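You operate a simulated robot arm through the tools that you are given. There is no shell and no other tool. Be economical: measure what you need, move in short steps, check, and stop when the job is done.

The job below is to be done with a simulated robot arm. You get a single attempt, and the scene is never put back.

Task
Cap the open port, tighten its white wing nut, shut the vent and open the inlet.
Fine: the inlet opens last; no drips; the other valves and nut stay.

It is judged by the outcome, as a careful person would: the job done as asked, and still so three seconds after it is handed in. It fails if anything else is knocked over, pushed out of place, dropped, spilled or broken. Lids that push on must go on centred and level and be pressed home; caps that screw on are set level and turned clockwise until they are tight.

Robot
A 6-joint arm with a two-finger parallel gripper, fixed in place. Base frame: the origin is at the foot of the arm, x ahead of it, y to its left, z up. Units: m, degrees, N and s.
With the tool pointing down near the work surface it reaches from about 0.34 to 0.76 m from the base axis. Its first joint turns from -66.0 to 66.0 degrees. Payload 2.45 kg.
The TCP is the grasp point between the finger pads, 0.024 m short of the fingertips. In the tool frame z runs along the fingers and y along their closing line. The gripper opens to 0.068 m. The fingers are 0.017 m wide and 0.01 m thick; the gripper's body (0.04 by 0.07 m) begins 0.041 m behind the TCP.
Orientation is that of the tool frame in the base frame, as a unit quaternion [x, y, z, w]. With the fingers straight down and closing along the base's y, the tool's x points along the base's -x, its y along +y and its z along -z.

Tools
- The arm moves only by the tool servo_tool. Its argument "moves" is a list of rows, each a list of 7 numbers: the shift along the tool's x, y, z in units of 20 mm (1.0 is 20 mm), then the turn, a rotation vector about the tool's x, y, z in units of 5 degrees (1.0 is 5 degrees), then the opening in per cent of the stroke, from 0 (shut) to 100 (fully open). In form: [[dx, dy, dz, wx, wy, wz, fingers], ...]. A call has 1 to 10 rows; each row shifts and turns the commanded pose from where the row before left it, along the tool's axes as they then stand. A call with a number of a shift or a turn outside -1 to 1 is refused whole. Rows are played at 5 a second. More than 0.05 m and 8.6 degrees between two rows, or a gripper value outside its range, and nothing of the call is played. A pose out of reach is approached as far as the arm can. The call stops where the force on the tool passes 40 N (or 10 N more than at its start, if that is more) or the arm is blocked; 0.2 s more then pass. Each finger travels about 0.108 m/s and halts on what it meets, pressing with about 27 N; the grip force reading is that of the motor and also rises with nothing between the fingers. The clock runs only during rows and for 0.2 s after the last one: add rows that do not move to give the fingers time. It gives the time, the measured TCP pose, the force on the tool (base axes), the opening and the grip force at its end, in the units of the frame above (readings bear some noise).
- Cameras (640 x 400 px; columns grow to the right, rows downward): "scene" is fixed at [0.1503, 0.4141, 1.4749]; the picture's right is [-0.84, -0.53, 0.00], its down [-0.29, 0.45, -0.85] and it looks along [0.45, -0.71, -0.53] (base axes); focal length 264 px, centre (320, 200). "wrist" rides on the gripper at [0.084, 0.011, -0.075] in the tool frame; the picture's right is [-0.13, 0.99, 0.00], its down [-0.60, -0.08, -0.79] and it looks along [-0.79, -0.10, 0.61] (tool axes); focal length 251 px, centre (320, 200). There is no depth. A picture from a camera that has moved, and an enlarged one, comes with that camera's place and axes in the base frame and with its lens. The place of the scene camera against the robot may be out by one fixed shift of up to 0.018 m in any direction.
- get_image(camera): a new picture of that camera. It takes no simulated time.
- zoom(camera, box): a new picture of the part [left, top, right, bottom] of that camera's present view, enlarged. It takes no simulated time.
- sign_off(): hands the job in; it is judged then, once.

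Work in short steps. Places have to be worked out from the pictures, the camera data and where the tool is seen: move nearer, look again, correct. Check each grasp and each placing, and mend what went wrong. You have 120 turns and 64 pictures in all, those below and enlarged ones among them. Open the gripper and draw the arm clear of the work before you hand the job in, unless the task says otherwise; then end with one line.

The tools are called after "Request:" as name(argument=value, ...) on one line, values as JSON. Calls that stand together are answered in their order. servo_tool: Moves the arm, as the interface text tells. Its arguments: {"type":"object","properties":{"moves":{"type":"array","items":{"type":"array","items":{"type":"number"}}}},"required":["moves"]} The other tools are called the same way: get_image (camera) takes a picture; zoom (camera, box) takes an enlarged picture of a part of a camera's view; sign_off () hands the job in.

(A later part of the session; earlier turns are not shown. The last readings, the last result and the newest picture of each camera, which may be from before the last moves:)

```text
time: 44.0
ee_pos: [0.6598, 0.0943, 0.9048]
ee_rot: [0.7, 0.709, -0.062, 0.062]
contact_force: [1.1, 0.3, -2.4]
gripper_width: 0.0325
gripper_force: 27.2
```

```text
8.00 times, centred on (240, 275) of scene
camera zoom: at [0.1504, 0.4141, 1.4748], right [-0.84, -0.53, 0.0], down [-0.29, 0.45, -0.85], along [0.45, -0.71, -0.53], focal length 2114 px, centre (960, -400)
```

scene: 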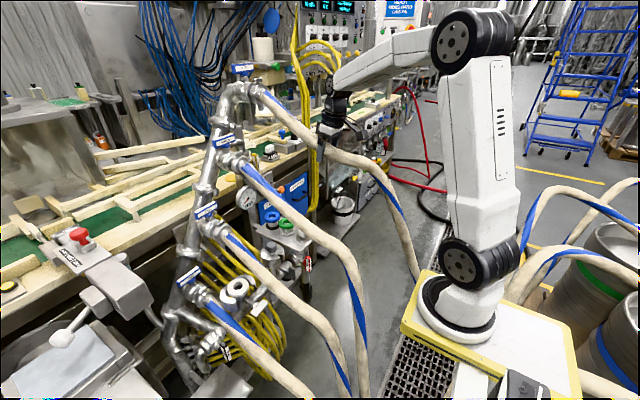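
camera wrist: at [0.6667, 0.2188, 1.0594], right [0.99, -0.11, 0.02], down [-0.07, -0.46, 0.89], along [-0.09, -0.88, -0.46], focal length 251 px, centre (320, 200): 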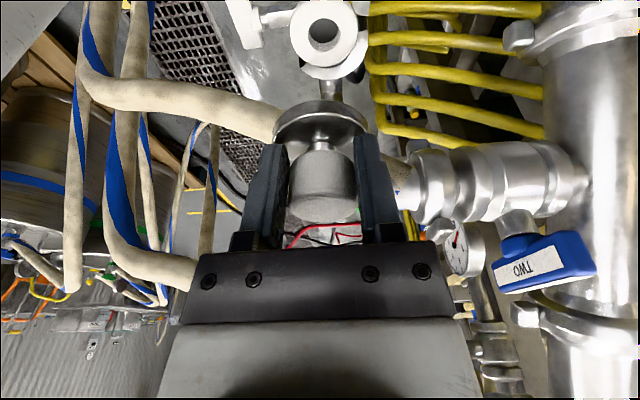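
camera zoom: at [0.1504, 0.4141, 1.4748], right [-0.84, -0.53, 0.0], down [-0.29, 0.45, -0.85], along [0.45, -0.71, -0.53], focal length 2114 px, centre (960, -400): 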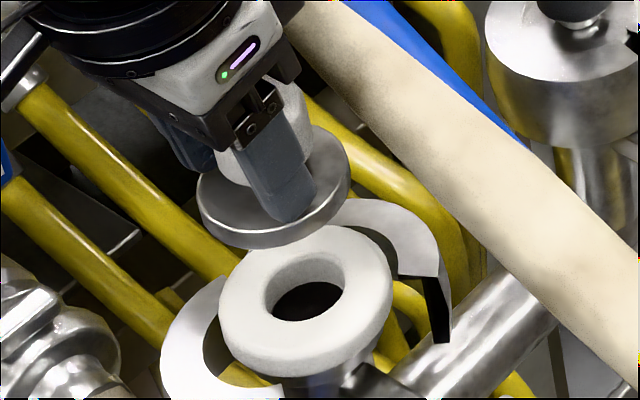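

Cap and ring line up within a few mm (ring ≈(0.660,0.088,0.814)). I go down vertically 34 mm and check.

Request:
servo_tool(moves=[[0.13, 0, 0.55, 0, 0, 0, 0], [0.13, 0, 0.55, 0, 0, 0, 0], [0.1, 0, 0.55, 0, 0, 0, 0], [0, 0, 0, 0, 0, 0, 0]])

Request:
zoom(camera="wrist", box=[224, 0, 416, 230])

Request:
zoom(camera="scene", box=[200, 255, 280, 305])

```text
time: 45.0
ee_pos: [0.6598, 0.096, 0.8717]
ee_rot: [0.699, 0.71, -0.061, 0.063]
contact_force: [1.0, -0.8, -1.6]
gripper_width: 0.0321
gripper_force: 26.9
```

```text
1.74 times, centred on (320, 115) of wrist
camera zoom: at [0.6692, 0.1931, 0.9315], right [0.99, -0.11, 0.02], down [-0.07, -0.46, 0.89], along [-0.09, -0.88, -0.46], focal length 437 px, centre (320, 348)
```

zoom: 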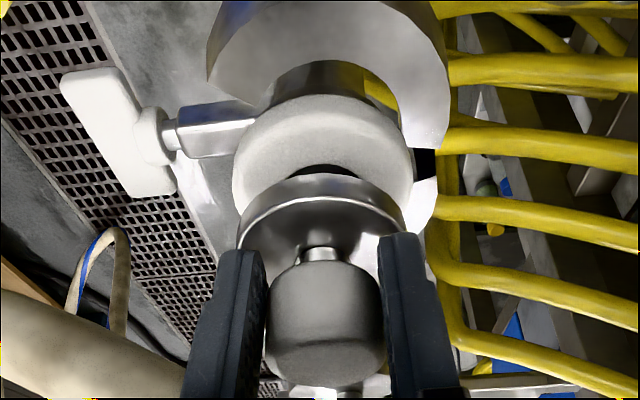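

```text
8.00 times, centred on (240, 280) of scene
camera zoom: at [0.1504, 0.4141, 1.4748], right [-0.84, -0.53, 0.0], down [-0.29, 0.45, -0.85], along [0.45, -0.71, -0.53], focal length 2114 px, centre (960, -440)
```

zoom: 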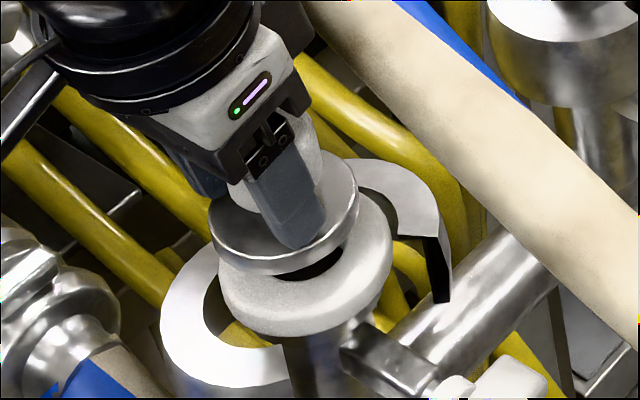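

Views disagree on remaining offset because the gap height is uncertain, so I'll find contact gently with 2 mm steps.

Request:
servo_tool(moves=[[0.03, 0, 0.1, 0, 0, 0, 0], [0.03, 0, 0.1, 0, 0, 0, 0], [0.0, 0, 0.1, 0, 0, 0, 0], [0, 0, 0, 0, 0, 0, 0]])

Request:
servo_tool(moves=[[0.02, 0, 0.1, 0, 0, 0, 0], [0.02, 0, 0.1, 0, 0, 0, 0], [0, 0, 0, 0, 0, 0, 0]])

```text
time: 46.0
ee_pos: [0.6591, 0.0973, 0.8669]
ee_rot: [0.7, 0.709, -0.063, 0.063]
contact_force: [-0.7, -0.2, -1.7]
gripper_width: 0.0325
gripper_force: 27.1
```

```text
time: 46.8
ee_pos: [0.6598, 0.0965, 0.8648]
ee_rot: [0.699, 0.709, -0.062, 0.062]
contact_force: [-0.6, 0.6, -2.0]
gripper_width: 0.032
gripper_force: 26.9
```

No contact yet; continue down.

Request:
servo_tool(moves=[[0.02, 0, 0.1, 0, 0, 0, 0], [0.02, 0, 0.1, 0, 0, 0, 0], [0, 0, 0, 0, 0, 0, 0]])

Request:
servo_tool(moves=[[0.02, 0, 0.1, 0, 0, 0, 0], [0, 0, 0, 0, 0, 0, 0]])

Request:
zoom(camera="scene", box=[200, 255, 280, 305])

```text
time: 47.6
ee_pos: [0.6593, 0.0957, 0.8589]
ee_rot: [0.699, 0.709, -0.063, 0.062]
contact_force: [0.4, 0.9, -1.5]
gripper_width: 0.032
gripper_force: 26.8
```

```text
time: 48.2
ee_pos: [0.6596, 0.097, 0.8574]
ee_rot: [0.699, 0.709, -0.062, 0.062]
contact_force: [-1.1, -0.5, -2.1]
gripper_width: 0.0327
gripper_force: 27.0
```

```text
8.00 times, centred on (240, 280) of scene
camera zoom: at [0.1504, 0.4141, 1.4748], right [-0.84, -0.53, 0.0], down [-0.29, 0.45, -0.85], along [0.45, -0.71, -0.53], focal length 2114 px, centre (960, -440)
```

zoom: 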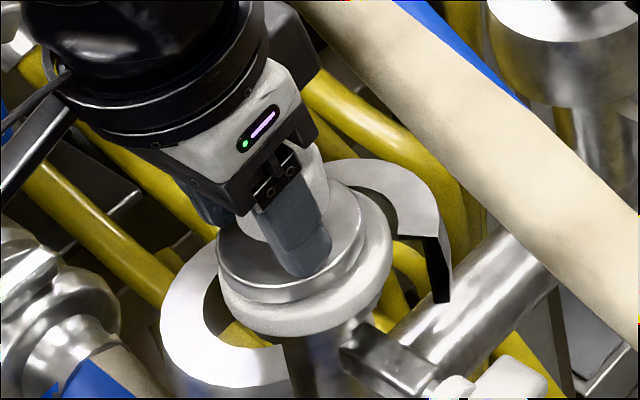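

Not touching yet; the scene view shows the cap needs about 8–9 mm toward -y. Shift and re-view.

Request:
servo_tool(moves=[[-0.21, 0, 0.037, 0, 0, 0, 0], [-0.21, 0, 0.037, 0, 0, 0, 0], [0, 0, 0, 0, 0, 0, 0]])

Request:
zoom(camera="scene", box=[200, 255, 280, 305])

Request:
zoom(camera="wrist", box=[224, 0, 416, 230])

```text
time: 49.0
ee_pos: [0.6604, 0.0889, 0.8566]
ee_rot: [0.699, 0.709, -0.062, 0.063]
contact_force: [0.3, -0.2, -2.4]
gripper_width: 0.0321
gripper_force: 27.1
```

```text
8.00 times, centred on (240, 280) of scene
camera zoom: at [0.1504, 0.4141, 1.4748], right [-0.84, -0.53, 0.0], down [-0.29, 0.45, -0.85], along [0.45, -0.71, -0.53], focal length 2114 px, centre (960, -440)
```

zoom: 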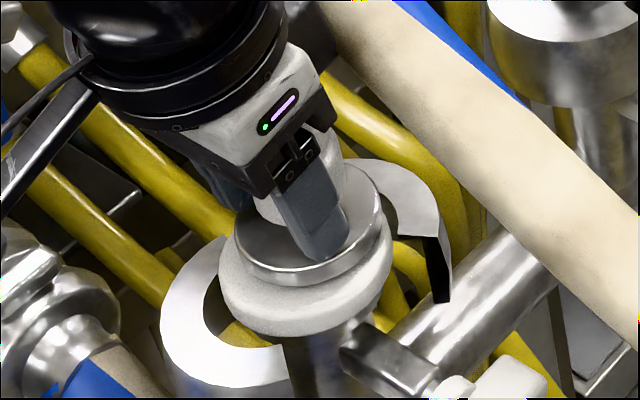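

```text
1.74 times, centred on (320, 115) of wrist
camera zoom: at [0.6694, 0.1843, 0.9158], right [0.99, -0.11, 0.02], down [-0.07, -0.46, 0.89], along [-0.09, -0.88, -0.46], focal length 437 px, centre (320, 348)
```

zoom: 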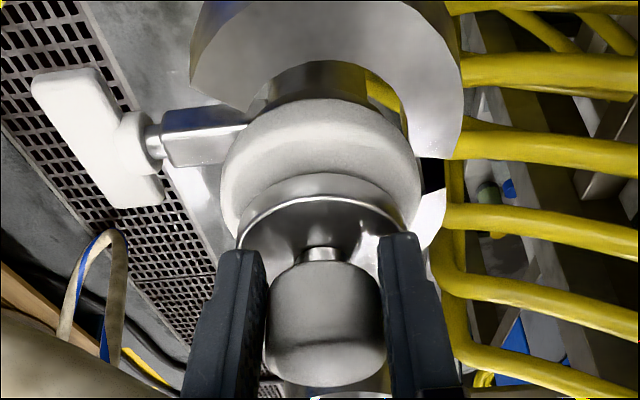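

Now it looks centred with a small gap left. Lower in 2 mm steps to contact.

Request:
servo_tool(moves=[[0.02, 0, 0.1, 0, 0, 0, 0], [0.02, 0, 0.1, 0, 0, 0, 0], [0, 0, 0, 0, 0, 0, 0]])

Request:
servo_tool(moves=[[0.02, 0, 0.1, 0, 0, 0, 0], [0, 0, 0, 0, 0, 0, 0]])

```text
time: 49.8
ee_pos: [0.6604, 0.0886, 0.8525]
ee_rot: [0.699, 0.709, -0.062, 0.062]
contact_force: [-0.4, 0.7, -2.2]
gripper_width: 0.0321
gripper_force: 27.1
```

```text
time: 50.4
ee_pos: [0.6605, 0.0877, 0.8521]
ee_rot: [0.699, 0.71, -0.062, 0.062]
contact_force: [-2.8, 0.9, 8.2]
gripper_width: 0.0322
gripper_force: 26.7
```

Contact (8 N upward) at z≈0.852. Check centring.

Request:
zoom(camera="scene", box=[200, 255, 280, 305])

Request:
zoom(camera="wrist", box=[224, 0, 416, 230])

```text
8.00 times, centred on (240, 280) of scene
camera zoom: at [0.1501, 0.4141, 1.4749], right [-0.84, -0.53, 0.0], down [-0.29, 0.45, -0.85], along [0.45, -0.71, -0.53], focal length 2114 px, centre (960, -440)
```

zoom: 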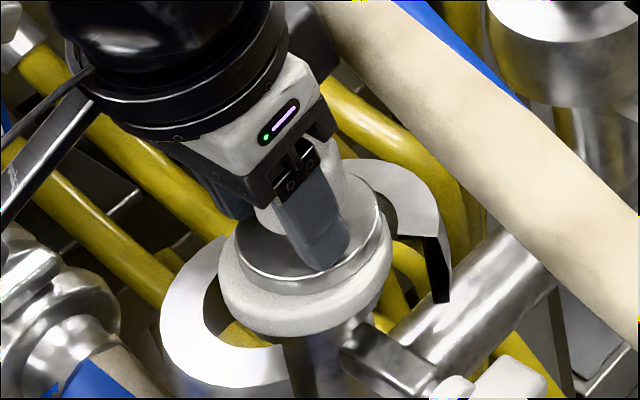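

```text
1.74 times, centred on (320, 115) of wrist
camera zoom: at [0.6697, 0.1847, 0.9111], right [0.99, -0.11, 0.02], down [-0.07, -0.46, 0.89], along [-0.09, -0.88, -0.46], focal length 437 px, centre (320, 348)
```

zoom: 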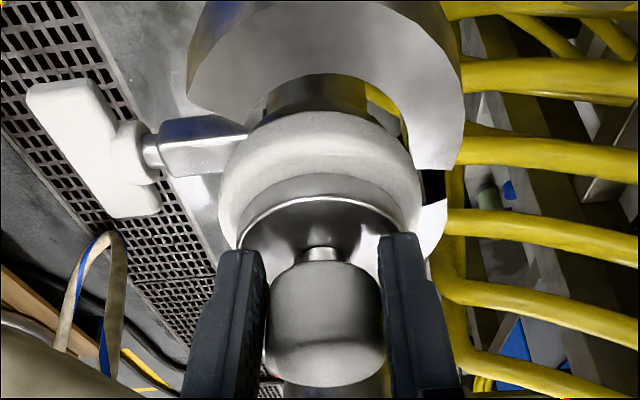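

The near-side margin of ring is larger than the far side in both views: the cap sits about 5 mm too far toward -y. Lift slightly, shift +5 mm in y and -1 mm in x, lower again.

Request:
servo_tool(moves=[[-0.035, 0, -0.2, 0, 0, 0, 0], [0.25, -0.05, -0.04, 0, 0, 0, 0], [0, 0, 0, 0, 0, 0, 0], [0.03, 0, 0.17, 0, 0, 0, 0], [0, 0, 0, 0, 0, 0, 0]])

Request:
zoom(camera="scene", box=[216, 265, 264, 295])

Request:
zoom(camera="wrist", box=[224, 0, 416, 230])

```text
time: 51.6
ee_pos: [0.6589, 0.0933, 0.853]
ee_rot: [0.699, 0.709, -0.062, 0.062]
contact_force: [-5.5, 1.5, 14.0]
gripper_width: 0.0321
gripper_force: 26.8
```

```text
13.33 times, centred on (240, 280) of scene
camera zoom: at [0.1499, 0.4141, 1.4749], right [-0.84, -0.53, 0.0], down [-0.29, 0.45, -0.85], along [0.45, -0.71, -0.53], focal length 3522 px, centre (1387, -867)
```

zoom: 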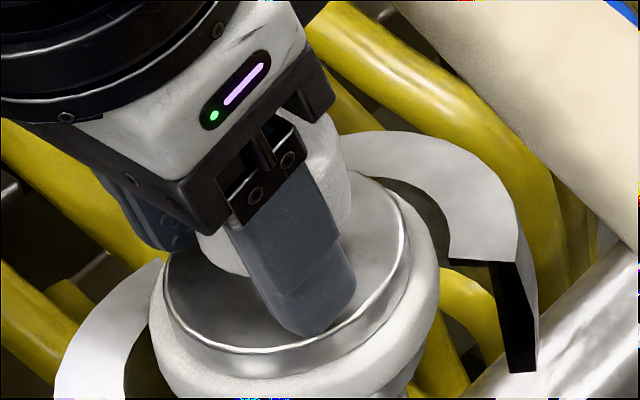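

```text
1.74 times, centred on (320, 115) of wrist
camera zoom: at [0.6684, 0.1899, 0.911], right [0.99, -0.11, 0.02], down [-0.07, -0.46, 0.89], along [-0.09, -0.88, -0.46], focal length 437 px, centre (320, 348)
```

zoom: 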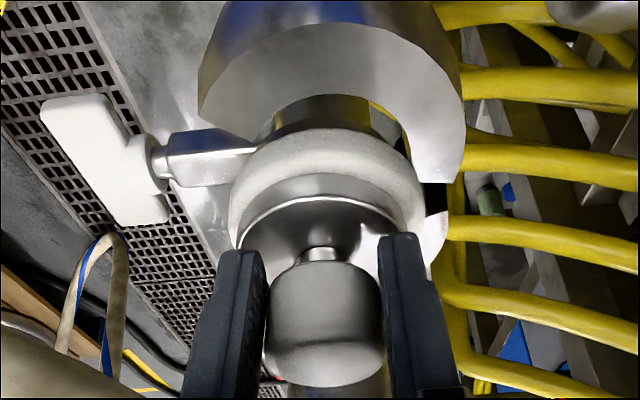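

Scene and wrist now disagree by only ±2 mm in opposite directions, so it's centred. Release gently.

Request:
servo_tool(moves=[[0, 0, -0.05, 0, 0, 0, 0], [0, 0, 0, 0, 0, 0, 30], [0, 0, 0, 0, 0, 0, 66], [0, 0, 0, 0, 0, 0, 70]])

Request:
servo_tool(moves=[[-0.1, 0, -0.7, 0, 0, 0, 70], [-0.1, 0, -0.9, 0, 0, 0, 70], [0, 0, -1, 0, 0, 0, 70], [0, 0, -1, 0, 0, 0, 70]])

Request:
get_image(camera="wrist")

Request:
zoom(camera="scene", box=[200, 255, 280, 305])

```text
time: 52.6
ee_pos: [0.6584, 0.0954, 0.851]
ee_rot: [0.699, 0.71, -0.062, 0.062]
contact_force: [-0.6, 0.1, 0.0]
gripper_width: 0.0474
gripper_force: 0.2
```

```text
time: 53.6
ee_pos: [0.6585, 0.1021, 0.9227]
ee_rot: [0.699, 0.709, -0.062, 0.063]
contact_force: [-0.1, 0.4, 0.0]
gripper_width: 0.0476
gripper_force: 0.1
```

```text
14 pictures are left
camera wrist: at [0.668, 0.1975, 0.9815], right [0.99, -0.11, 0.02], down [-0.07, -0.46, 0.89], along [-0.09, -0.88, -0.46], focal length 251 px, centre (320, 200)
```

wrist: 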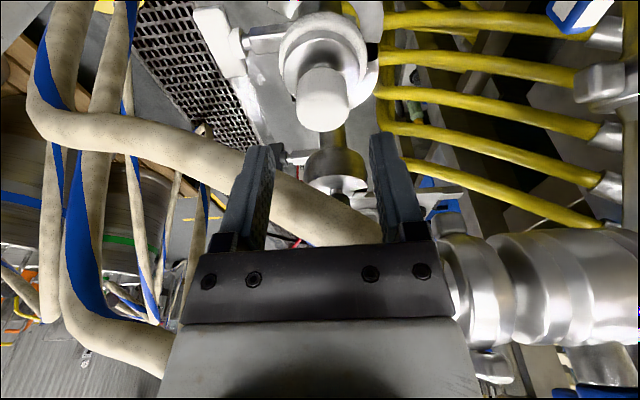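

```text
8.00 times, centred on (240, 280) of scene
camera zoom: at [0.1503, 0.4141, 1.4749], right [-0.84, -0.53, 0.0], down [-0.29, 0.45, -0.85], along [0.45, -0.71, -0.53], focal length 2114 px, centre (960, -440)
```

zoom: 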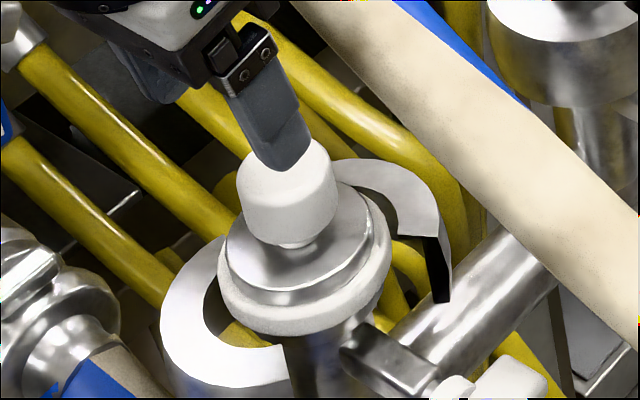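

Cap sits level and centred on the gasket. Next the white wing nut: wing centre ≈(0.576,0.084,0.77), axis along x, bar along y (~6 cm). I'll move in -x, lean to 25° (away from hose TWO), close the fingers, and position above the wing's -y end to push it clockwise (that end down as seen from the robot).

Request:
servo_tool(moves=[[0, -0.5, 0, 0, 0, 0, 40], [0, -0.8, 0, 0, -1, 0, 0], [0, -0.9, 0, 0, -1, 0, 0], [0, -0.9, 0, 0, -1, 0, 0], [0, -0.9, 0, 0, 0, 0, 0], [0, -0.1, 0, 0, 0, 0, 0]])

Request:
servo_tool(moves=[[0.13, 0, 1, 0, 0, 0, 0], [0.13, 0, 1, 0, 0, 0, 0], [0.13, 0, 1, 0, 0, 0, 0], [0.13, 0, 0.6, 0, 0, 0, 0]])

Request:
get_image(camera="wrist")

```text
time: 55.0
ee_pos: [0.5781, 0.1024, 0.9242]
ee_rot: [0.685, 0.695, -0.153, 0.155]
contact_force: [-0.9, -0.6, 0.5]
gripper_width: 0.0
gripper_force: 22.9
```

```text
time: 56.0
ee_pos: [0.5766, 0.0802, 0.8543]
ee_rot: [0.685, 0.695, -0.152, 0.155]
contact_force: [0.3, 0.7, -0.1]
gripper_width: 0.0
gripper_force: 23.4
```

```text
12 pictures are left
camera wrist: at [0.5863, 0.1884, 0.8867], right [0.99, -0.1, 0.05], down [-0.08, -0.21, 0.97], along [-0.09, -0.97, -0.22], focal length 251 px, centre (320, 200)
```

wrist: 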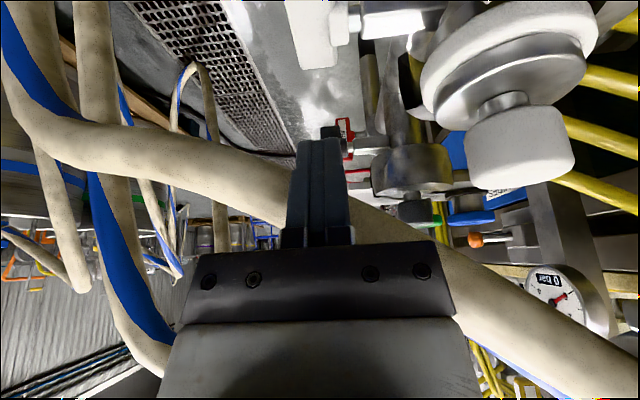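

Fingertip is aligned in x with the wing; wing's -y end at ≈(0.578,0.054,0.767). Move tip just above it, then push down in small steps.

Request:
servo_tool(moves=[[0.16, 0, 0.73, 0, 0, 0, 0], [0.16, 0, 0.73, 0, 0, 0, 0], [0.16, 0, 0.73, 0, 0, 0, 0]])

Request:
servo_tool(moves=[[0.085, 0, 0.18, 0, 0, 0, 0], [0.085, 0, 0.18, 0, 0, 0, 0], [0.085, 0, 0.18, 0, 0, 0, 0]])

Request:
servo_tool(moves=[[0.085, 0, 0.18, 0, 0, 0, 0], [0.085, 0, 0.18, 0, 0, 0, 0], [0.085, 0, 0.18, 0, 0, 0, 0]])

```text
time: 56.8
ee_pos: [0.5756, 0.0683, 0.81]
ee_rot: [0.686, 0.695, -0.154, 0.153]
contact_force: [0.5, 0.0, 0.5]
gripper_width: 0.0
gripper_force: 23.8
```

```text
time: 57.6
ee_pos: [0.5772, 0.0716, 0.7986]
ee_rot: [0.685, 0.695, -0.154, 0.154]
contact_force: [-1.7, -0.6, 2.3]
gripper_width: 0.0
gripper_force: 24.0
```

```text
time: 58.4
ee_pos: [0.5777, 0.0699, 0.785]
ee_rot: [0.685, 0.696, -0.152, 0.155]
contact_force: [0.2, 0.2, 0.6]
gripper_width: 0.0002
gripper_force: 23.9
```

Light contact only; the wing seems to be turning. Push further along the arc and look.

Request:
servo_tool(moves=[[0.13, 0, 0.16, 0, 0, 0, 0], [0.15, 0, 0.15, 0, 0, 0, 0], [0.18, 0, 0.14, 0, 0, 0, 0], [0.18, 0, 0.14, 0, 0, 0, 0]])

Request:
get_image(camera="wrist")

```text
time: 59.1
ee_pos: [0.5788, 0.0705, 0.7796]
ee_rot: [0.687, 0.692, -0.156, 0.157]
contact_force: [0.0, -5.0, 2.0]
gripper_width: 0.0
gripper_force: 24.0
stopped in row 3: the force on the tool passed its limit (the readings are from after the stop); the commanded pose is now the measured one
```

```text
11 pictures are left
camera wrist: at [0.5887, 0.1782, 0.8112], right [0.99, -0.11, 0.05], down [-0.08, -0.2, 0.98], along [-0.1, -0.97, -0.21], focal length 251 px, centre (320, 200)
```

wrist: 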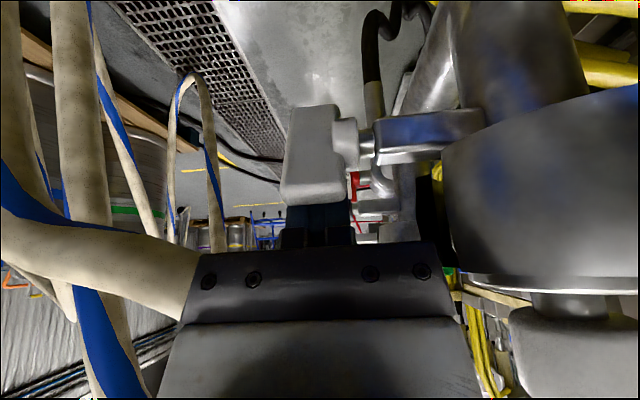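

The wing has turned ~60° clockwise and is now parallel to the leaned fingers (hence the stop). I retract, go round to the +y side of its upper end and sweep it over toward -y and down.

Request:
servo_tool(moves=[[0, 0, -0.9, 0, 0, 0, 0], [0, 0, -0.9, 0, 0, 0, 0], [0, 0, -0.9, 0, 0, 0, 0], [0, 0, -0.8, 0, 0, 0, 0], [0.98, 0, 0.04, 0, 0, 0, 0], [0.98, 0, 0.04, 0, 0, 0, 0], [0.1, 0, 1, 0, 0, 0, 0]])

Request:
servo_tool(moves=[[-0.3, 0, 0.13, 0, 0, 0, 0], [-0.29, 0, 0.14, 0, 0, 0, 0], [-0.3, 0, -0.11, 0, 0, 0, 0], [-0.3, 0, -0.11, 0, 0, 0, 0], [-0.33, 0, 0.07, 0, 0, 0, 0], [-0.32, 0, 0.07, 0, 0, 0, 0]])

```text
time: 60.7
ee_pos: [0.5788, 0.1273, 0.8069]
ee_rot: [0.687, 0.692, -0.156, 0.157]
contact_force: [-0.1, 0.0, 0.7]
gripper_width: 0.0001
gripper_force: 23.1
```

```text
time: 62.1
ee_pos: [0.5767, 0.0933, 0.8196]
ee_rot: [0.687, 0.693, -0.156, 0.156]
contact_force: [-2.8, 3.2, 6.2]
gripper_width: 0.0001
gripper_force: 23.5
```

Contact made, wing moving. Continue the stroke.

Request:
servo_tool(moves=[[-0.23, 0, 0.21, 0, 0, 0, 0], [-0.23, 0, 0.22, 0, 0, 0, 0], [-0.11, 0, 0.3, 0, 0, 0, 0], [-0.11, 0, 0.3, 0, 0, 0, 0], [0.07, 0, 0.32, 0, 0, 0, 0], [0.07, 0, 0.32, 0, 0, 0, 0], [0.12, 0, 0.18, 0, 0, 0, 0], [0.12, 0, 0.18, 0, 0, 0, 0]])

Request:
get_image(camera="wrist")

```text
time: 62.5
ee_pos: [0.5795, 0.0909, 0.8191]
ee_rot: [0.686, 0.693, -0.156, 0.157]
contact_force: [-6.0, 3.5, 10.0]
gripper_width: 0.0
gripper_force: 23.6
stopped in row 2: the force on the tool passed its limit (the readings are from after the stop); the commanded pose is now the measured one
```

```text
10 pictures are left
camera wrist: at [0.5884, 0.1995, 0.8511], right [0.99, -0.11, 0.06], down [-0.08, -0.2, 0.98], along [-0.09, -0.97, -0.21], focal length 251 px, centre (320, 200)
```

wrist: 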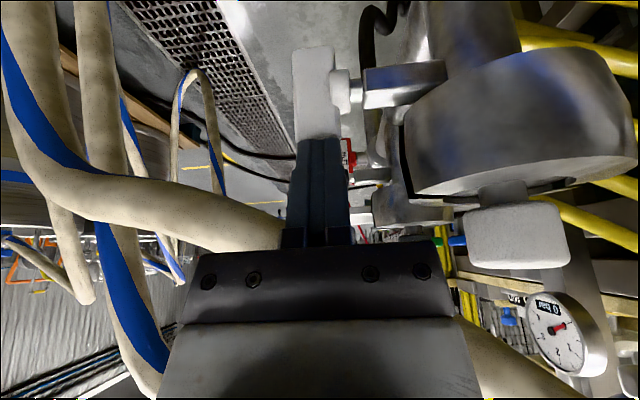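

Clamp now appears closed around the cap and the wing is about vertical; my fingertip rode onto its top end. I retract and push the upper end sideways from +y, lower down, to see if the nut is tight.

Request:
servo_tool(moves=[[0, 0, -0.8, 0, 0, 0, 0], [0.9, 0, -0.3, 0, 0, 0, 0], [0.9, 0, 0, 0, 0, 0, 0], [0.3, 0, 0.8, 0, 0, 0, 0], [0.1, 0, 0.9, 0, 0, 0, 0]])

```text
time: 63.8
ee_pos: [0.579, 0.1262, 0.7896]
ee_rot: [0.686, 0.693, -0.154, 0.157]
contact_force: [-0.1, -0.6, 0.8]
gripper_width: 0.0002
gripper_force: 23.0
```

Raise 14 mm so the tip presses the wing near its upper end, then push -y in 4 mm steps.

Request:
servo_tool(moves=[[-0.3, 0, -0.64, 0, 0, 0, 0], [-0.23, 0, 0.1, 0, 0, 0, 0], [-0.23, 0, 0.1, 0, 0, 0, 0], [-0.2, 0, 0.085, 0, 0, 0, 0], [-0.2, 0, 0.085, 0, 0, 0, 0]])

Request:
servo_tool(moves=[[-0.15, 0, 0.06, 0, 0, 0, 0], [-0.15, 0, 0.06, 0, 0, 0, 0], [-0.15, 0, 0.06, 0, 0, 0, 0]])

```text
time: 65.0
ee_pos: [0.5777, 0.1069, 0.804]
ee_rot: [0.686, 0.693, -0.155, 0.157]
contact_force: [-0.4, -0.1, -0.2]
gripper_width: 0.0
gripper_force: 23.7
```

```text
time: 65.8
ee_pos: [0.5792, 0.1038, 0.8057]
ee_rot: [0.687, 0.694, -0.152, 0.157]
contact_force: [-6.1, 37.4, -3.4]
gripper_width: 0.0
gripper_force: 23.8
```

Firm 37 N resistance where it formerly turned with ~5 N: the nut is at its stop. One last firm push to be sure, then look.

Request:
servo_tool(moves=[[-0.1, 0, 0.04, 0, 0, 0, 0], [-0.1, 0, 0.04, 0, 0, 0, 0], [-0.1, 0, 0.04, 0, 0, 0, 0]])

Request:
servo_tool(moves=[[0.6, 0, 0, 0, 0, 0, 0], [0.3, 0, -0.9, 0, 0, 0, 0], [0, 0, -1, 0, 0, 0, 0], [0, 0, -1, 0, 0, 0, 0], [0, 0, -1, 0, 0, 0, 0], [0, 0, -1, 0, 0, 0, 0]])

Request:
zoom(camera="scene", box=[200, 245, 296, 305])

```text
time: 66.2
ee_pos: [0.5783, 0.1021, 0.8044]
ee_rot: [0.686, 0.695, -0.15, 0.156]
contact_force: [-1.3, 6.2, -0.4]
gripper_width: 0.0001
gripper_force: 23.6
stopped in row 2: the force on the tool passed its limit (the readings are from after the stop); the commanded pose is now the measured one
```

```text
time: 67.6
ee_pos: [0.5771, 0.1596, 0.887]
ee_rot: [0.685, 0.695, -0.151, 0.155]
contact_force: [0.1, -0.5, -0.5]
gripper_width: 0.0001
gripper_force: 23.7
```

```text
6.67 times, centred on (248, 275) of scene
camera zoom: at [0.1503, 0.4141, 1.4749], right [-0.84, -0.53, 0.0], down [-0.29, 0.45, -0.85], along [0.45, -0.71, -0.53], focal length 1761 px, centre (800, -300)
```

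zoom: 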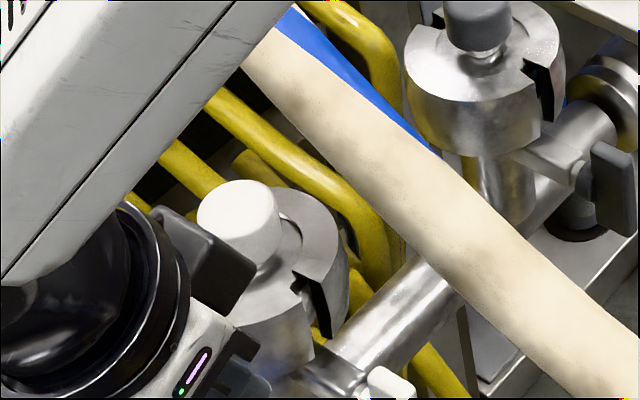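

Clamp closed like its neighbour and the nut is tight. Next the vent: I climb clear of the hoses.

Request:
servo_tool(moves=[[-0.42, 0, -0.9, 0, 0, 0, 0], [-0.42, 0, -0.9, 0, 0, 0, 0], [-0.42, 0, -0.9, 0, 0, 0, 0], [-0.42, 0, -0.9, 0, 0, 0, 0], [-0.42, 0, -0.9, 0, 0, 0, 0], [-0.42, 0, -0.9, 0, 0, 0, 0], [-0.42, 0, -0.9, 0, 0, 0, 0], [-0.42, 0, -0.9, 0, 0, 0, 0], [-0.42, 0, -0.9, 0, 0, 0, 0], [-0.42, 0, -0.9, 0, 0, 0, 0]])

Request:
servo_tool(moves=[[-0.42, -0.4, -0.9, 0, 1, 0, 0], [-0.34, -0.4, -0.94, 0, 1, 0, 0], [-0.26, -0.4, -0.96, 0, 1, 0, 0], [-0.17, -0.4, -0.98, 0, 1, 0, 0], [-0.1, -0.4, -1, 0, 1, 0, 0], [0, -0.4, -1, 0, 0, 0, 0], [0, -0.4, -1, 0, 0, 0, 0], [0, -0.4, -1, 0, 0, 0, 0], [0, 0, -1, 0, 0, 0, 0], [0, 0, -1, 0, 0, 0, 0]])

Request:
servo_tool(moves=[[-1, 0, 0, 0, 0, 0, 0], [-1, 0, 0, 0, 0, 0, 0], [-1, 0, 0, 0, 0, 0, 0], [-1, 0, 0, 0, 0, 0, 0], [-1, 0, 0, 0, 0, 0, 0], [-1, 0, 0, 0, 0, 0, 0], [-1, 0, 0, 0, 0, 0, 0], [-1, 0, 0, 0, 0, 0, 0], [-1, 0, 0, 0, 0, 0, 0], [-1, 0, 0, 0, 0, 0, 0]])

```text
time: 69.8
ee_pos: [0.5759, 0.1605, 1.0852]
ee_rot: [0.686, 0.695, -0.15, 0.156]
contact_force: [0.1, 0.8, 0.7]
gripper_width: 0.0001
gripper_force: 23.6
```

```text
time: 72.0
ee_pos: [0.5103, 0.1573, 1.2852]
ee_rot: [0.701, 0.713, 0.003, 0.002]
contact_force: [-0.1, -0.5, -0.2]
gripper_width: 0.0
gripper_force: 23.3
```

```text
time: 74.2
ee_pos: [0.5148, -0.0401, 1.2841]
ee_rot: [0.701, 0.713, 0.002, 0.002]
contact_force: [-0.2, -0.6, 0.5]
gripper_width: 0.0
gripper_force: 23.9
```

Continue to y≈-0.30 and start yawing.

Request:
servo_tool(moves=[[-1, 0, 0, 0, 0, 0, 0], [-1, 0, 0, 0, 0, 0, 0], [-1, 0, 0, 0, 0, 0, 0], [-1, 0, 0, 0, 0, 0, 0], [-1, 0, 0, 0, 0, 0, 0], [-1, 0, 0, 0, 0, 0, 0], [-1, 0, 0, 0, 0, 0, 0], [-1, 0, 0, 0, 0, 0, 0], [-1, 0, 0, 0, 0, 0, 0], [-1, 0, 0, 0, 0, 0, 0]])

Request:
servo_tool(moves=[[-1, 0, 0, 0, 0, 0, 0], [-1, 0, 0, 0, 0, 0, 0], [-1, 0, 0, 0, 0, 0, 0], [-1, 0, 0, 0, 0, -1, 0], [0, 0, 0, 0, 0, -1, 0], [0, 0, 0, 0, 0, -1, 0], [0, 0, 0, 0, 0, -1, 0], [0, 0, 0, 0, 0, -1, 0], [0, 0, 0, 0, 0, -1, 0], [0, 0, 0, 0, 0, -1, 0]])

Request:
servo_tool(moves=[[0, 0, 0, 0, 0, -1, 0], [0, 0, 0, 0, 0, -1, 0], [0, 0, 0, 0, 0, -1, 0], [0, 0, 0, 0, 0, -1, 0], [0, 0, 0, 0, 0, -1, 0], [0, 0, 0, 0, 0, -1, 0], [0, 0, 0, 0, 0, -1, 0], [0, 0, 0, 0, 0, -1, 0], [0, 0, 0, 0, 0, -1, 0], [0, 0, 0, 0, 0, -1, 0]])

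Request:
servo_tool(moves=[[0, 0, 0, 0, 0, -1, 0], [0, 0, 0, 0, 0, -1, 0], [0, 0, 0, 0, 0, -1, 0], [0, 0, 0, 0, 0, -1, 0], [0, 0, 0, 0, 0, -1, 0], [0, 0, 0, 0, 0, -1, 0], [0, 0, 0, 0, 0, -1, 0]])

```text
time: 76.4
ee_pos: [0.5177, -0.2429, 1.2845]
ee_rot: [0.701, 0.713, 0.002, 0.002]
contact_force: [-0.6, 0.4, 0.0]
gripper_width: 0.0003
gripper_force: 23.4
```

```text
time: 78.6
ee_pos: [0.5188, -0.3208, 1.2844]
ee_rot: [0.454, 0.891, 0.001, 0.002]
contact_force: [-0.6, -0.5, 0.3]
gripper_width: 0.0
gripper_force: 23.7
```

```text
time: 80.8
ee_pos: [0.5189, -0.3209, 1.2837]
ee_rot: [0.035, 0.999, 0.0, 0.002]
contact_force: [0.6, 0.8, 0.1]
gripper_width: 0.0
gripper_force: 23.7
```

```text
time: 82.4
ee_pos: [0.5189, -0.3218, 1.2849]
ee_rot: [-0.267, 0.964, -0.002, 0.002]
contact_force: [0.3, 0.6, 0.6]
gripper_width: 0.0
gripper_force: 23.8
```

Azimuth +31° reached. Now pitch the tool 60° forward and advance toward the vent from the -y side, stopping short for a look.

Request:
servo_tool(moves=[[0, 0, 0, 0, -1, 0, 0], [0, 0, 0, 0, -1, 0, 0], [0, 0, 0, 0, -1, 0, 0], [0, 0, 0, 0, -1, 0, 0], [0, 0, 0, 0, -1, 0, 0], [0, 0, 0, 0, -1, 0, 0], [0, 0, 0, 0, -1, 0, 0], [0, 0, 0, 0, -1, 0, 0], [0, 0, 0, 0, -1, 0, 0], [0, 0, 0, 0, -1, 0, 0]])

Request:
servo_tool(moves=[[0, 0, 0, 0, -1, 0, 0], [0, 0, 0, 0, -1, 0, 0], [0.4, -0.4, 1, 0, 0, 0, 0], [0.4, -0.4, 1, 0, 0, 0, 0], [0.4, -0.4, 1, 0, 0, 0, 0], [0.4, -0.4, 1, 0, 0, 0, 0], [0.4, -0.4, 1, 0, 0, 0, 0], [0.4, -0.4, 1, 0, 0, 0, 0], [0.4, -0.4, 1, 0, 0, 0, 0], [0, 0, 1, 0, 0, 0, 0]])

```text
time: 84.6
ee_pos: [0.5191, -0.3214, 1.2852]
ee_rot: [-0.242, 0.872, 0.112, 0.411]
contact_force: [-0.5, -0.3, 0.1]
gripper_width: 0.0
gripper_force: 24.1
```

```text
time: 86.8
ee_pos: [0.6442, -0.3133, 1.1562]
ee_rot: [-0.232, 0.833, 0.133, 0.485]
contact_force: [0.6, 0.3, -0.2]
gripper_width: 0.0
gripper_force: 23.6
```

Advance 11 cm along the tool axis and look.

Request:
servo_tool(moves=[[0, 0, 1, 0, 0, 0, 0], [0, 0, 1, 0, 0, 0, 0], [0, 0, 1, 0, 0, 0, 0], [0, 0, 1, 0, 0, 0, 0], [0, 0, 0.8, 0, 0, 0, 0], [0, 0, 0.7, 0, 0, 0, 0]])

Request:
get_image(camera="wrist")

```text
time: 88.2
ee_pos: [0.7247, -0.2642, 1.1027]
ee_rot: [-0.23, 0.833, 0.132, 0.485]
contact_force: [0.5, 0.1, 0.2]
gripper_width: 0.0
gripper_force: 23.7
```

```text
8 pictures are left
camera wrist: at [0.6279, -0.3086, 1.0664], right [-0.45, 0.88, 0.11], down [-0.29, -0.26, 0.92], along [0.84, 0.38, 0.38], focal length 251 px, centre (320, 200)
```

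wrist: 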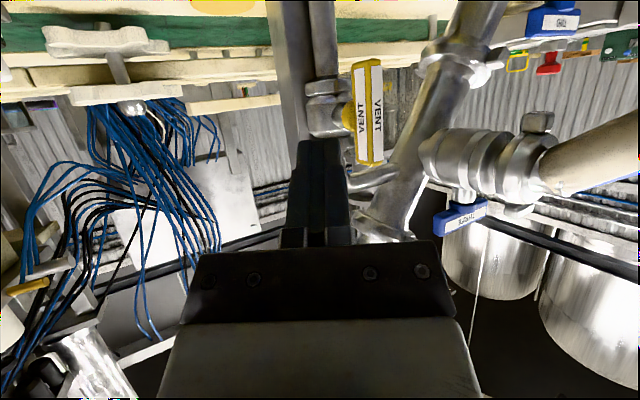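

Vent lever centre ≈(0.793,-0.184,1.082), vertical, stem toward -x. I place the tip beside its lower end on the -y side and push it +y (clockwise as seen facing the lever).

Request:
servo_tool(moves=[[-0.03, 0.06, 1, 0, 0, 0, 0], [-0.03, 0.06, 1, 0, 0, 0, 0], [-0.03, 0.06, 1, 0, 0, 0, 0], [-0.03, 0.07, 0.8, 0, 0, 0, 0]])

Request:
servo_tool(moves=[[-0.15, 0.36, 0.17, 0, 0, 0, 0], [-0.15, 0.37, 0.16, 0, 0, 0, 0], [-0.05, 0.32, 0.19, 0, 0, 0, 0]])

```text
time: 89.2
ee_pos: [0.7797, -0.2244, 1.0656]
ee_rot: [-0.231, 0.834, 0.132, 0.484]
contact_force: [0.8, 0.2, 0.0]
gripper_width: 0.0
gripper_force: 23.2
```

```text
time: 90.0
ee_pos: [0.7798, -0.2013, 1.0667]
ee_rot: [-0.231, 0.833, 0.133, 0.485]
contact_force: [-1.5, -1.8, -0.6]
gripper_width: 0.0
gripper_force: 23.7
```

Slight contact without blocking; continue the arc.

Request:
servo_tool(moves=[[-0.05, 0.32, 0.19, 0, 0, 0, 0], [-0.06, 0.3, 0.18, 0, 0, 0, 0], [-0.2, 0.24, 0.05, 0, 0, 0, 0], [-0.2, 0.24, 0.05, 0, 0, 0, 0]])

Request:
get_image(camera="wrist")

```text
time: 91.0
ee_pos: [0.779, -0.1795, 1.0662]
ee_rot: [-0.229, 0.835, 0.133, 0.482]
contact_force: [-7.7, -17.9, -17.8]
gripper_width: 0.0
gripper_force: 23.5
```

```text
7 pictures are left
camera wrist: at [0.6812, -0.2238, 1.0318], right [-0.45, 0.89, 0.11], down [-0.29, -0.26, 0.92], along [0.85, 0.38, 0.37], focal length 251 px, centre (320, 200)
```

wrist: 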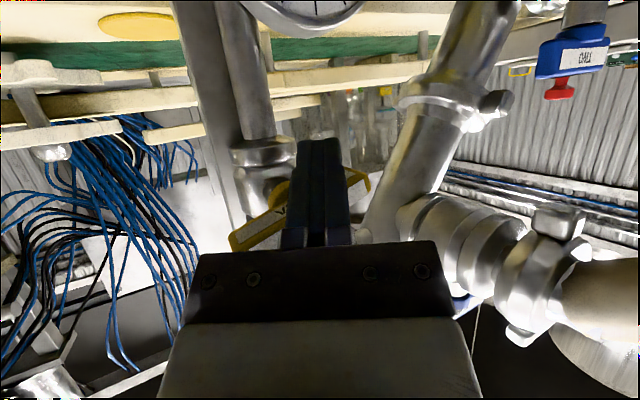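

Lever has turned about 60–65°. I'm pressing close to the pivot; move further out in +y (slightly lower), then lift.

Request:
servo_tool(moves=[[0.12, 0.1, 0.1, 0, 0, 0, 0], [-0.1, 0.4, 0.2, 0, 0, 0, 0], [-0.17, 0.05, -0.07, 0, 0, 0, 0], [-0.2, 0.05, -0.1, 0, 0, 0, 0]])

Request:
servo_tool(moves=[[-0.22, 0, -0.12, 0, 0, 0, 0], [-0.22, 0, -0.12, 0, 0, 0, 0], [-0.22, 0, -0.12, 0, 0, 0, 0]])

```text
time: 92.0
ee_pos: [0.7771, -0.1626, 1.0659]
ee_rot: [-0.229, 0.837, 0.136, 0.478]
contact_force: [-6.9, -13.6, -34.1]
gripper_width: 0.0
gripper_force: 23.5
```

```text
time: 92.5
ee_pos: [0.7753, -0.1616, 1.0668]
ee_rot: [-0.229, 0.839, 0.138, 0.473]
contact_force: [-1.7, -0.7, -2.1]
gripper_width: 0.0
gripper_force: 23.3
stopped in row 2: the force on the tool passed its limit (the readings are from after the stop); the commanded pose is now the measured one
```

Firm stop reached. Back off and check the lever's angle.

Request:
servo_tool(moves=[[0.3, 0, 0, 0, 0, 0, 0], [0.1, -0.3, -1, 0, 0, 0, 0], [0, -0.3, -1, 0, 0, 0, 0], [0, -0.5, -1, 0, 0, 0, 0], [0, -0.5, -1, 0, 0, 0, 0]])

Request:
zoom(camera="wrist", box=[240, 60, 432, 180])

```text
time: 93.7
ee_pos: [0.7299, -0.2272, 1.1022]
ee_rot: [-0.23, 0.838, 0.138, 0.475]
contact_force: [0.2, 0.0, 0.5]
gripper_width: 0.0
gripper_force: 24.0
```

```text
3.33 times, centred on (336, 120) of wrist
camera zoom: at [0.6309, -0.2718, 1.0689], right [-0.45, 0.88, 0.12], down [-0.27, -0.27, 0.92], along [0.85, 0.38, 0.36], focal length 838 px, centre (267, 467)
```

zoom: 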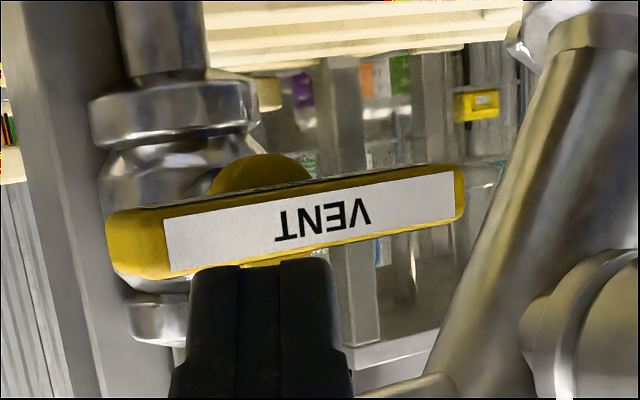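

The lever is horizontal – vent shut. Now back out toward -y and up, unpitch and return to neutral yaw for the inlet.

Request:
servo_tool(moves=[[0, -0.2, -1, 0, 0, 0, 0], [0, -0.2, -1, 0, 0, 0, 0], [0, -0.2, -1, 0, 0, 0, 0], [0, -0.2, -1, 0, 0, 0, 0], [0, -0.2, -1, 0, 0, 0, 0], [0, -0.2, -1, 0, 0, 0, 0], [0, -0.2, -1, 0, 0, 0, 0], [0, -0.2, -1, 0, 0, 0, 0], [0, -0.2, -1, 0, 0, 0, 0], [0, 0, 0, 0, 1, 0, 0]])

Request:
servo_tool(moves=[[0, 0, 0, 0, 1, 0, 0], [0, 0, 0, 0, 1, 0, 0], [0, 0, 0, 0, 1, 0, 0], [0, 0, 0, 0, 1, 0, 0], [0, 0, 0, 0, 1, 0, 0], [0, 0, 0, 0, 1, 0, 0], [0, 0, 0, 0, 1, 0, 0], [0, 0, 0, 0, 1, 0, 0], [0, 0, 0, 0, 1, 0, 0], [0, 0, 0, 0, 1, 0, 0]])

Request:
servo_tool(moves=[[0, 0, 0, 0, 1, 0, 0], [0, 0, 0, 0, 0, 1, 0], [0, 0, 0, 0, 0, 1, 0], [0, 0, 0, 0, 0, 1, 0], [0, 0, 0, 0, 0, 1, 0], [0, 0, 0, 0, 0, 1, 0], [0, 0, 0, 0, 0, 1, 0]])

```text
time: 95.9
ee_pos: [0.616, -0.3383, 1.1944]
ee_rot: [-0.233, 0.86, 0.127, 0.436]
contact_force: [0.7, 0.4, -0.6]
gripper_width: 0.0002
gripper_force: 23.5
```

```text
time: 98.1
ee_pos: [0.616, -0.3376, 1.1936]
ee_rot: [-0.266, 0.963, 0.016, 0.033]
contact_force: [0.0, -0.5, 0.1]
gripper_width: 0.0001
gripper_force: 23.3
```

```text
time: 99.7
ee_pos: [0.6175, -0.3365, 1.1932]
ee_rot: [-0.008, 1.0, 0.003, -0.009]
contact_force: [0.5, -0.2, 0.3]
gripper_width: 0.0002
gripper_force: 23.7
```

Neutral yaw. Lean 20° (body toward -y) and descend toward the inlet lever, then look.

Request:
servo_tool(moves=[[0.5, 0, 1, -1, 0, 0, 0], [0.5, 0, 1, -1, 0, 0, 0], [0.5, 0, 1, -1, 0, 0, 0], [0.6, 0, 1, -1, 0, 0, 0], [0, 0, 1, 0, 0, 0, 0], [0, 0, 1, 0, 0, 0, 0], [0, 0, 1, 0, 0, 0, 0], [0, 0, 1, 0, 0, 0, 0], [0, 0, 1, 0, 0, 0, 0], [0, 0, 1, 0, 0, 0, 0]])

Request:
servo_tool(moves=[[0, 0, 1, 0, 0, 0, 0], [0, 0, 1, 0, 0, 0, 0], [0, 0, 1, 0, 0, 0, 0], [0, 0, 1, 0, 0, 0, 0], [0, 0, 1, 0, 0, 0, 0]])

Request:
get_image(camera="wrist")

```text
time: 101.9
ee_pos: [0.57, -0.2861, 1.0031]
ee_rot: [-0.008, 0.984, 0.176, -0.012]
contact_force: [0.4, -0.2, -0.2]
gripper_width: 0.0
gripper_force: 23.9
```

```text
time: 103.1
ee_pos: [0.5669, -0.2535, 0.9071]
ee_rot: [-0.007, 0.984, 0.176, -0.011]
contact_force: [0.6, -0.3, 0.0]
gripper_width: 0.0
gripper_force: 23.9
```

```text
5 pictures are left
camera wrist: at [0.4848, -0.2698, 0.9835], right [0.12, 0.93, 0.34], down [0.62, -0.34, 0.7], along [0.77, 0.13, -0.62], focal length 251 px, centre (320, 200)
```

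wrist: 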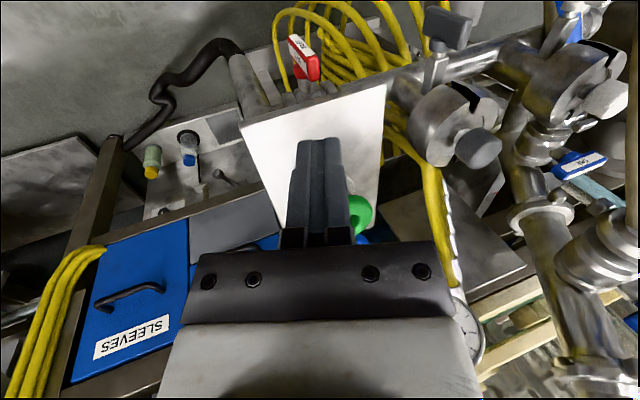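

Inlet lever pivot estimated at (0.592,-0.20,0.708), just below the shelf edge (x≈0.595). I add 25° forward pitch so the body stays clear of the shelf and descend in front of it.

Request:
servo_tool(moves=[[0, 0, 0, 0, -1, 0, 0], [0, 0, 0, 0, -1, 0, 0], [0, 0, 0, 0, -1, 0, 0], [0, 0, 0, 0, -1, 0, 0], [0, 0, 0, 0, -1, 0, 0], [0.51, -0.34, 0.94, 0, 0, 0, 0], [0.51, -0.34, 0.94, 0, 0, 0, 0], [0.51, -0.34, 0.94, 0, 0, 0, 0], [0.51, -0.34, 0.94, 0, 0, 0, 0]])

Request:
servo_tool(moves=[[0.51, -0.34, 0.94, 0, 0, 0, 0], [0.51, -0.34, 0.94, 0, 0, 0, 0], [0.51, -0.34, 0.94, 0, 0, 0, 0]])

Request:
get_image(camera="wrist")

```text
time: 105.1
ee_pos: [0.5583, -0.2477, 0.819]
ee_rot: [0.031, 0.963, 0.173, 0.202]
contact_force: [-0.1, 0.3, -0.1]
gripper_width: 0.0002
gripper_force: 23.9
```

```text
time: 105.9
ee_pos: [0.5542, -0.2436, 0.7515]
ee_rot: [0.032, 0.963, 0.173, 0.203]
contact_force: [-0.1, -0.1, 0.5]
gripper_width: 0.0
gripper_force: 24.3
```

```text
4 pictures are left
camera wrist: at [0.447, -0.2468, 0.7885], right [0.11, 0.91, 0.39], down [0.24, -0.41, 0.88], along [0.97, 0.0, -0.26], focal length 251 px, centre (320, 200)
```

wrist: 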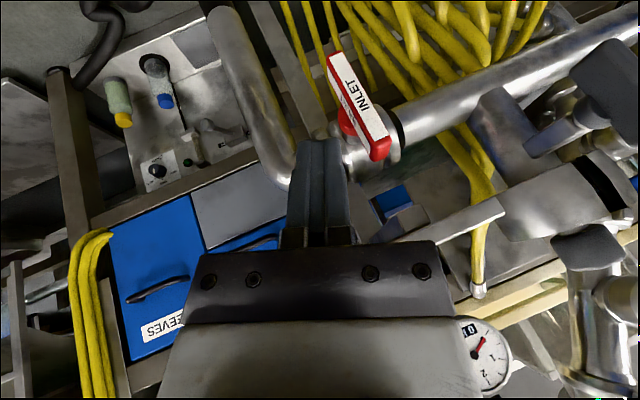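

Inlet bar is vertical, centre ≈(0.587,-0.202,0.706). I advance +x 24 mm beside its upper end on the -y side, then push it +y (counter-clockwise = opening), gently at first.

Request:
servo_tool(moves=[[-0.55, 0, 0.26, 0, 0, 0, 0], [-0.55, 0, 0.26, 0, 0, 0, 0], [0.07, 0.37, 0.15, 0, 0, 0, 0], [0.07, 0.37, 0.14, 0, 0, 0, 0]])

Request:
servo_tool(moves=[[0, 0.4, 0, 0, 0, 0, 0], [0, 0.4, 0, 0, 0, 0, 0]])

```text
time: 106.5
ee_pos: [0.5733, -0.2423, 0.7508]
ee_rot: [0.034, 0.964, 0.175, 0.2]
contact_force: [-7.6, -1.1, 2.5]
gripper_width: 0.0
gripper_force: 23.4
stopped in row 3: the force on the tool passed its limit (the readings are from after the stop); the commanded pose is now the measured one
```

```text
time: 107.1
ee_pos: [0.5755, -0.2284, 0.7566]
ee_rot: [0.031, 0.963, 0.175, 0.201]
contact_force: [-0.3, -0.9, -0.6]
gripper_width: 0.0
gripper_force: 23.9
```

That brief stop was the fingertip meeting the inlet's elbow; now clear of it at y≈-0.221 next to the lever. Continue pushing the lever along its arc.

Request:
servo_tool(moves=[[0, 0.4, 0, 0, 0, 0, 0], [0, 0.4, 0.03, 0, 0, 0, 0], [0.1, 0.36, 0.22, 0, 0, 0, 0]])

Request:
get_image(camera="wrist")

```text
time: 107.9
ee_pos: [0.5749, -0.2051, 0.7613]
ee_rot: [0.033, 0.963, 0.175, 0.201]
contact_force: [-8.6, -2.3, 15.9]
gripper_width: 0.0002
gripper_force: 23.6
```

```text
3 pictures are left
camera wrist: at [0.4674, -0.2084, 0.7971], right [0.11, 0.91, 0.4], down [0.24, -0.41, 0.88], along [0.96, 0.0, -0.26], focal length 251 px, centre (320, 200)
```

wrist: 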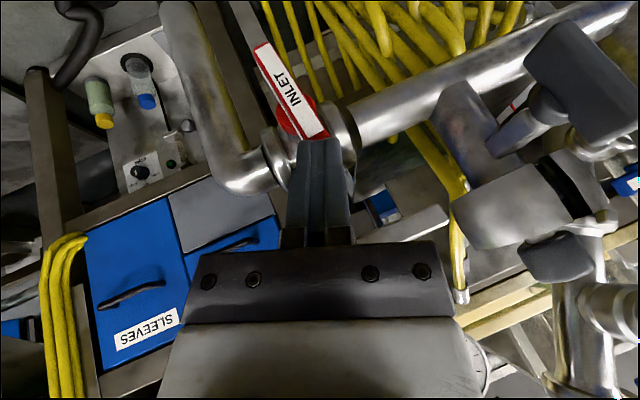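

The lever has begun turning but my tip drifted up onto its top end. Retreat, go lower on the -y side and push again with the proper arc.

Request:
servo_tool(moves=[[-0.24, 0.2, -0.51, 0, 0, 0, 0], [-0.11, -0.7, -0.23, 0, 0, 0, 0], [-0.11, -0.7, -0.23, 0, 0, 0, 0], [0.3, -0.15, 0.64, 0, 0, 0, 0], [0.3, -0.15, 0.64, 0, 0, 0, 0]])

Request:
servo_tool(moves=[[0.04, 0.47, 0.08, 0, 0, 0, 0], [0.04, 0.47, 0.09, 0, 0, 0, 0]])

Request:
servo_tool(moves=[[0.05, 0.36, 0.1, 0, 0, 0, 0], [0.05, 0.36, 0.1, 0, 0, 0, 0]])

```text
time: 109.1
ee_pos: [0.5754, -0.2319, 0.7538]
ee_rot: [0.029, 0.962, 0.177, 0.204]
contact_force: [-21.9, 8.7, 25.3]
gripper_width: 0.0003
gripper_force: 24.1
stopped in row 5: the force on the tool passed its limit (the readings are from after the stop); the commanded pose is now the measured one
```

```text
time: 109.7
ee_pos: [0.5744, -0.2129, 0.7557]
ee_rot: [0.031, 0.963, 0.175, 0.203]
contact_force: [-0.9, 0.3, 0.0]
gripper_width: 0.0001
gripper_force: 23.9
```

```text
time: 110.3
ee_pos: [0.5746, -0.1982, 0.758]
ee_rot: [0.03, 0.963, 0.175, 0.203]
contact_force: [-0.2, -1.0, -0.1]
gripper_width: 0.0001
gripper_force: 23.8
```

No resistance yet; continue over and downward, watching force.

Request:
servo_tool(moves=[[0.16, 0.14, 0.33, 0, 0, 0, 0], [0.16, 0.13, 0.34, 0, 0, 0, 0]])

Request:
get_image(camera="wrist")

```text
time: 110.8
ee_pos: [0.5755, -0.1955, 0.7547]
ee_rot: [0.03, 0.962, 0.175, 0.207]
contact_force: [-17.0, 4.7, 18.1]
gripper_width: 0.0
gripper_force: 23.6
stopped in row 2: the force on the tool passed its limit (the readings are from after the stop); the commanded pose is now the measured one
```

```text
2 pictures are left
camera wrist: at [0.4677, -0.1988, 0.7904], right [0.1, 0.91, 0.4], down [0.23, -0.41, 0.88], along [0.97, 0.0, -0.25], focal length 251 px, centre (320, 200)
```

wrist: 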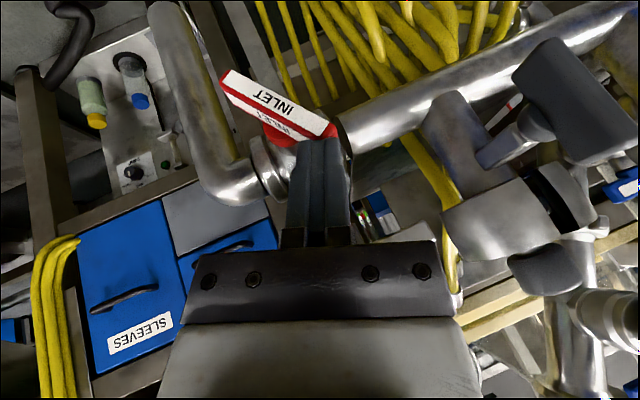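

The lever is at ~35° toward +y – right direction. The repeated stop at z≈0.754 is the gripper body meeting the shelf edge, so I back off a few mm, pitch 15° more, and continue the arc.

Request:
servo_tool(moves=[[0.1, 0.07, -0.25, 0, 0, 0, 0], [0, 0, 0, 0, -1, 0, 0], [0, 0, 0, 0, -1, 0, 0], [0, 0, 0, 0, -1, 0, 0]])

Request:
servo_tool(moves=[[0.15, 0, 0.18, 0, 0, 0, 0], [0.15, 0, 0.18, 0, 0, 0, 0]])

```text
time: 111.8
ee_pos: [0.5717, -0.1958, 0.7589]
ee_rot: [0.053, 0.927, 0.169, 0.331]
contact_force: [-0.6, -0.3, -0.2]
gripper_width: 0.0
gripper_force: 23.7
```

```text
time: 112.4
ee_pos: [0.5714, -0.1909, 0.7491]
ee_rot: [0.052, 0.927, 0.171, 0.33]
contact_force: [-8.2, 8.0, 14.2]
gripper_width: 0.0
gripper_force: 23.9
```

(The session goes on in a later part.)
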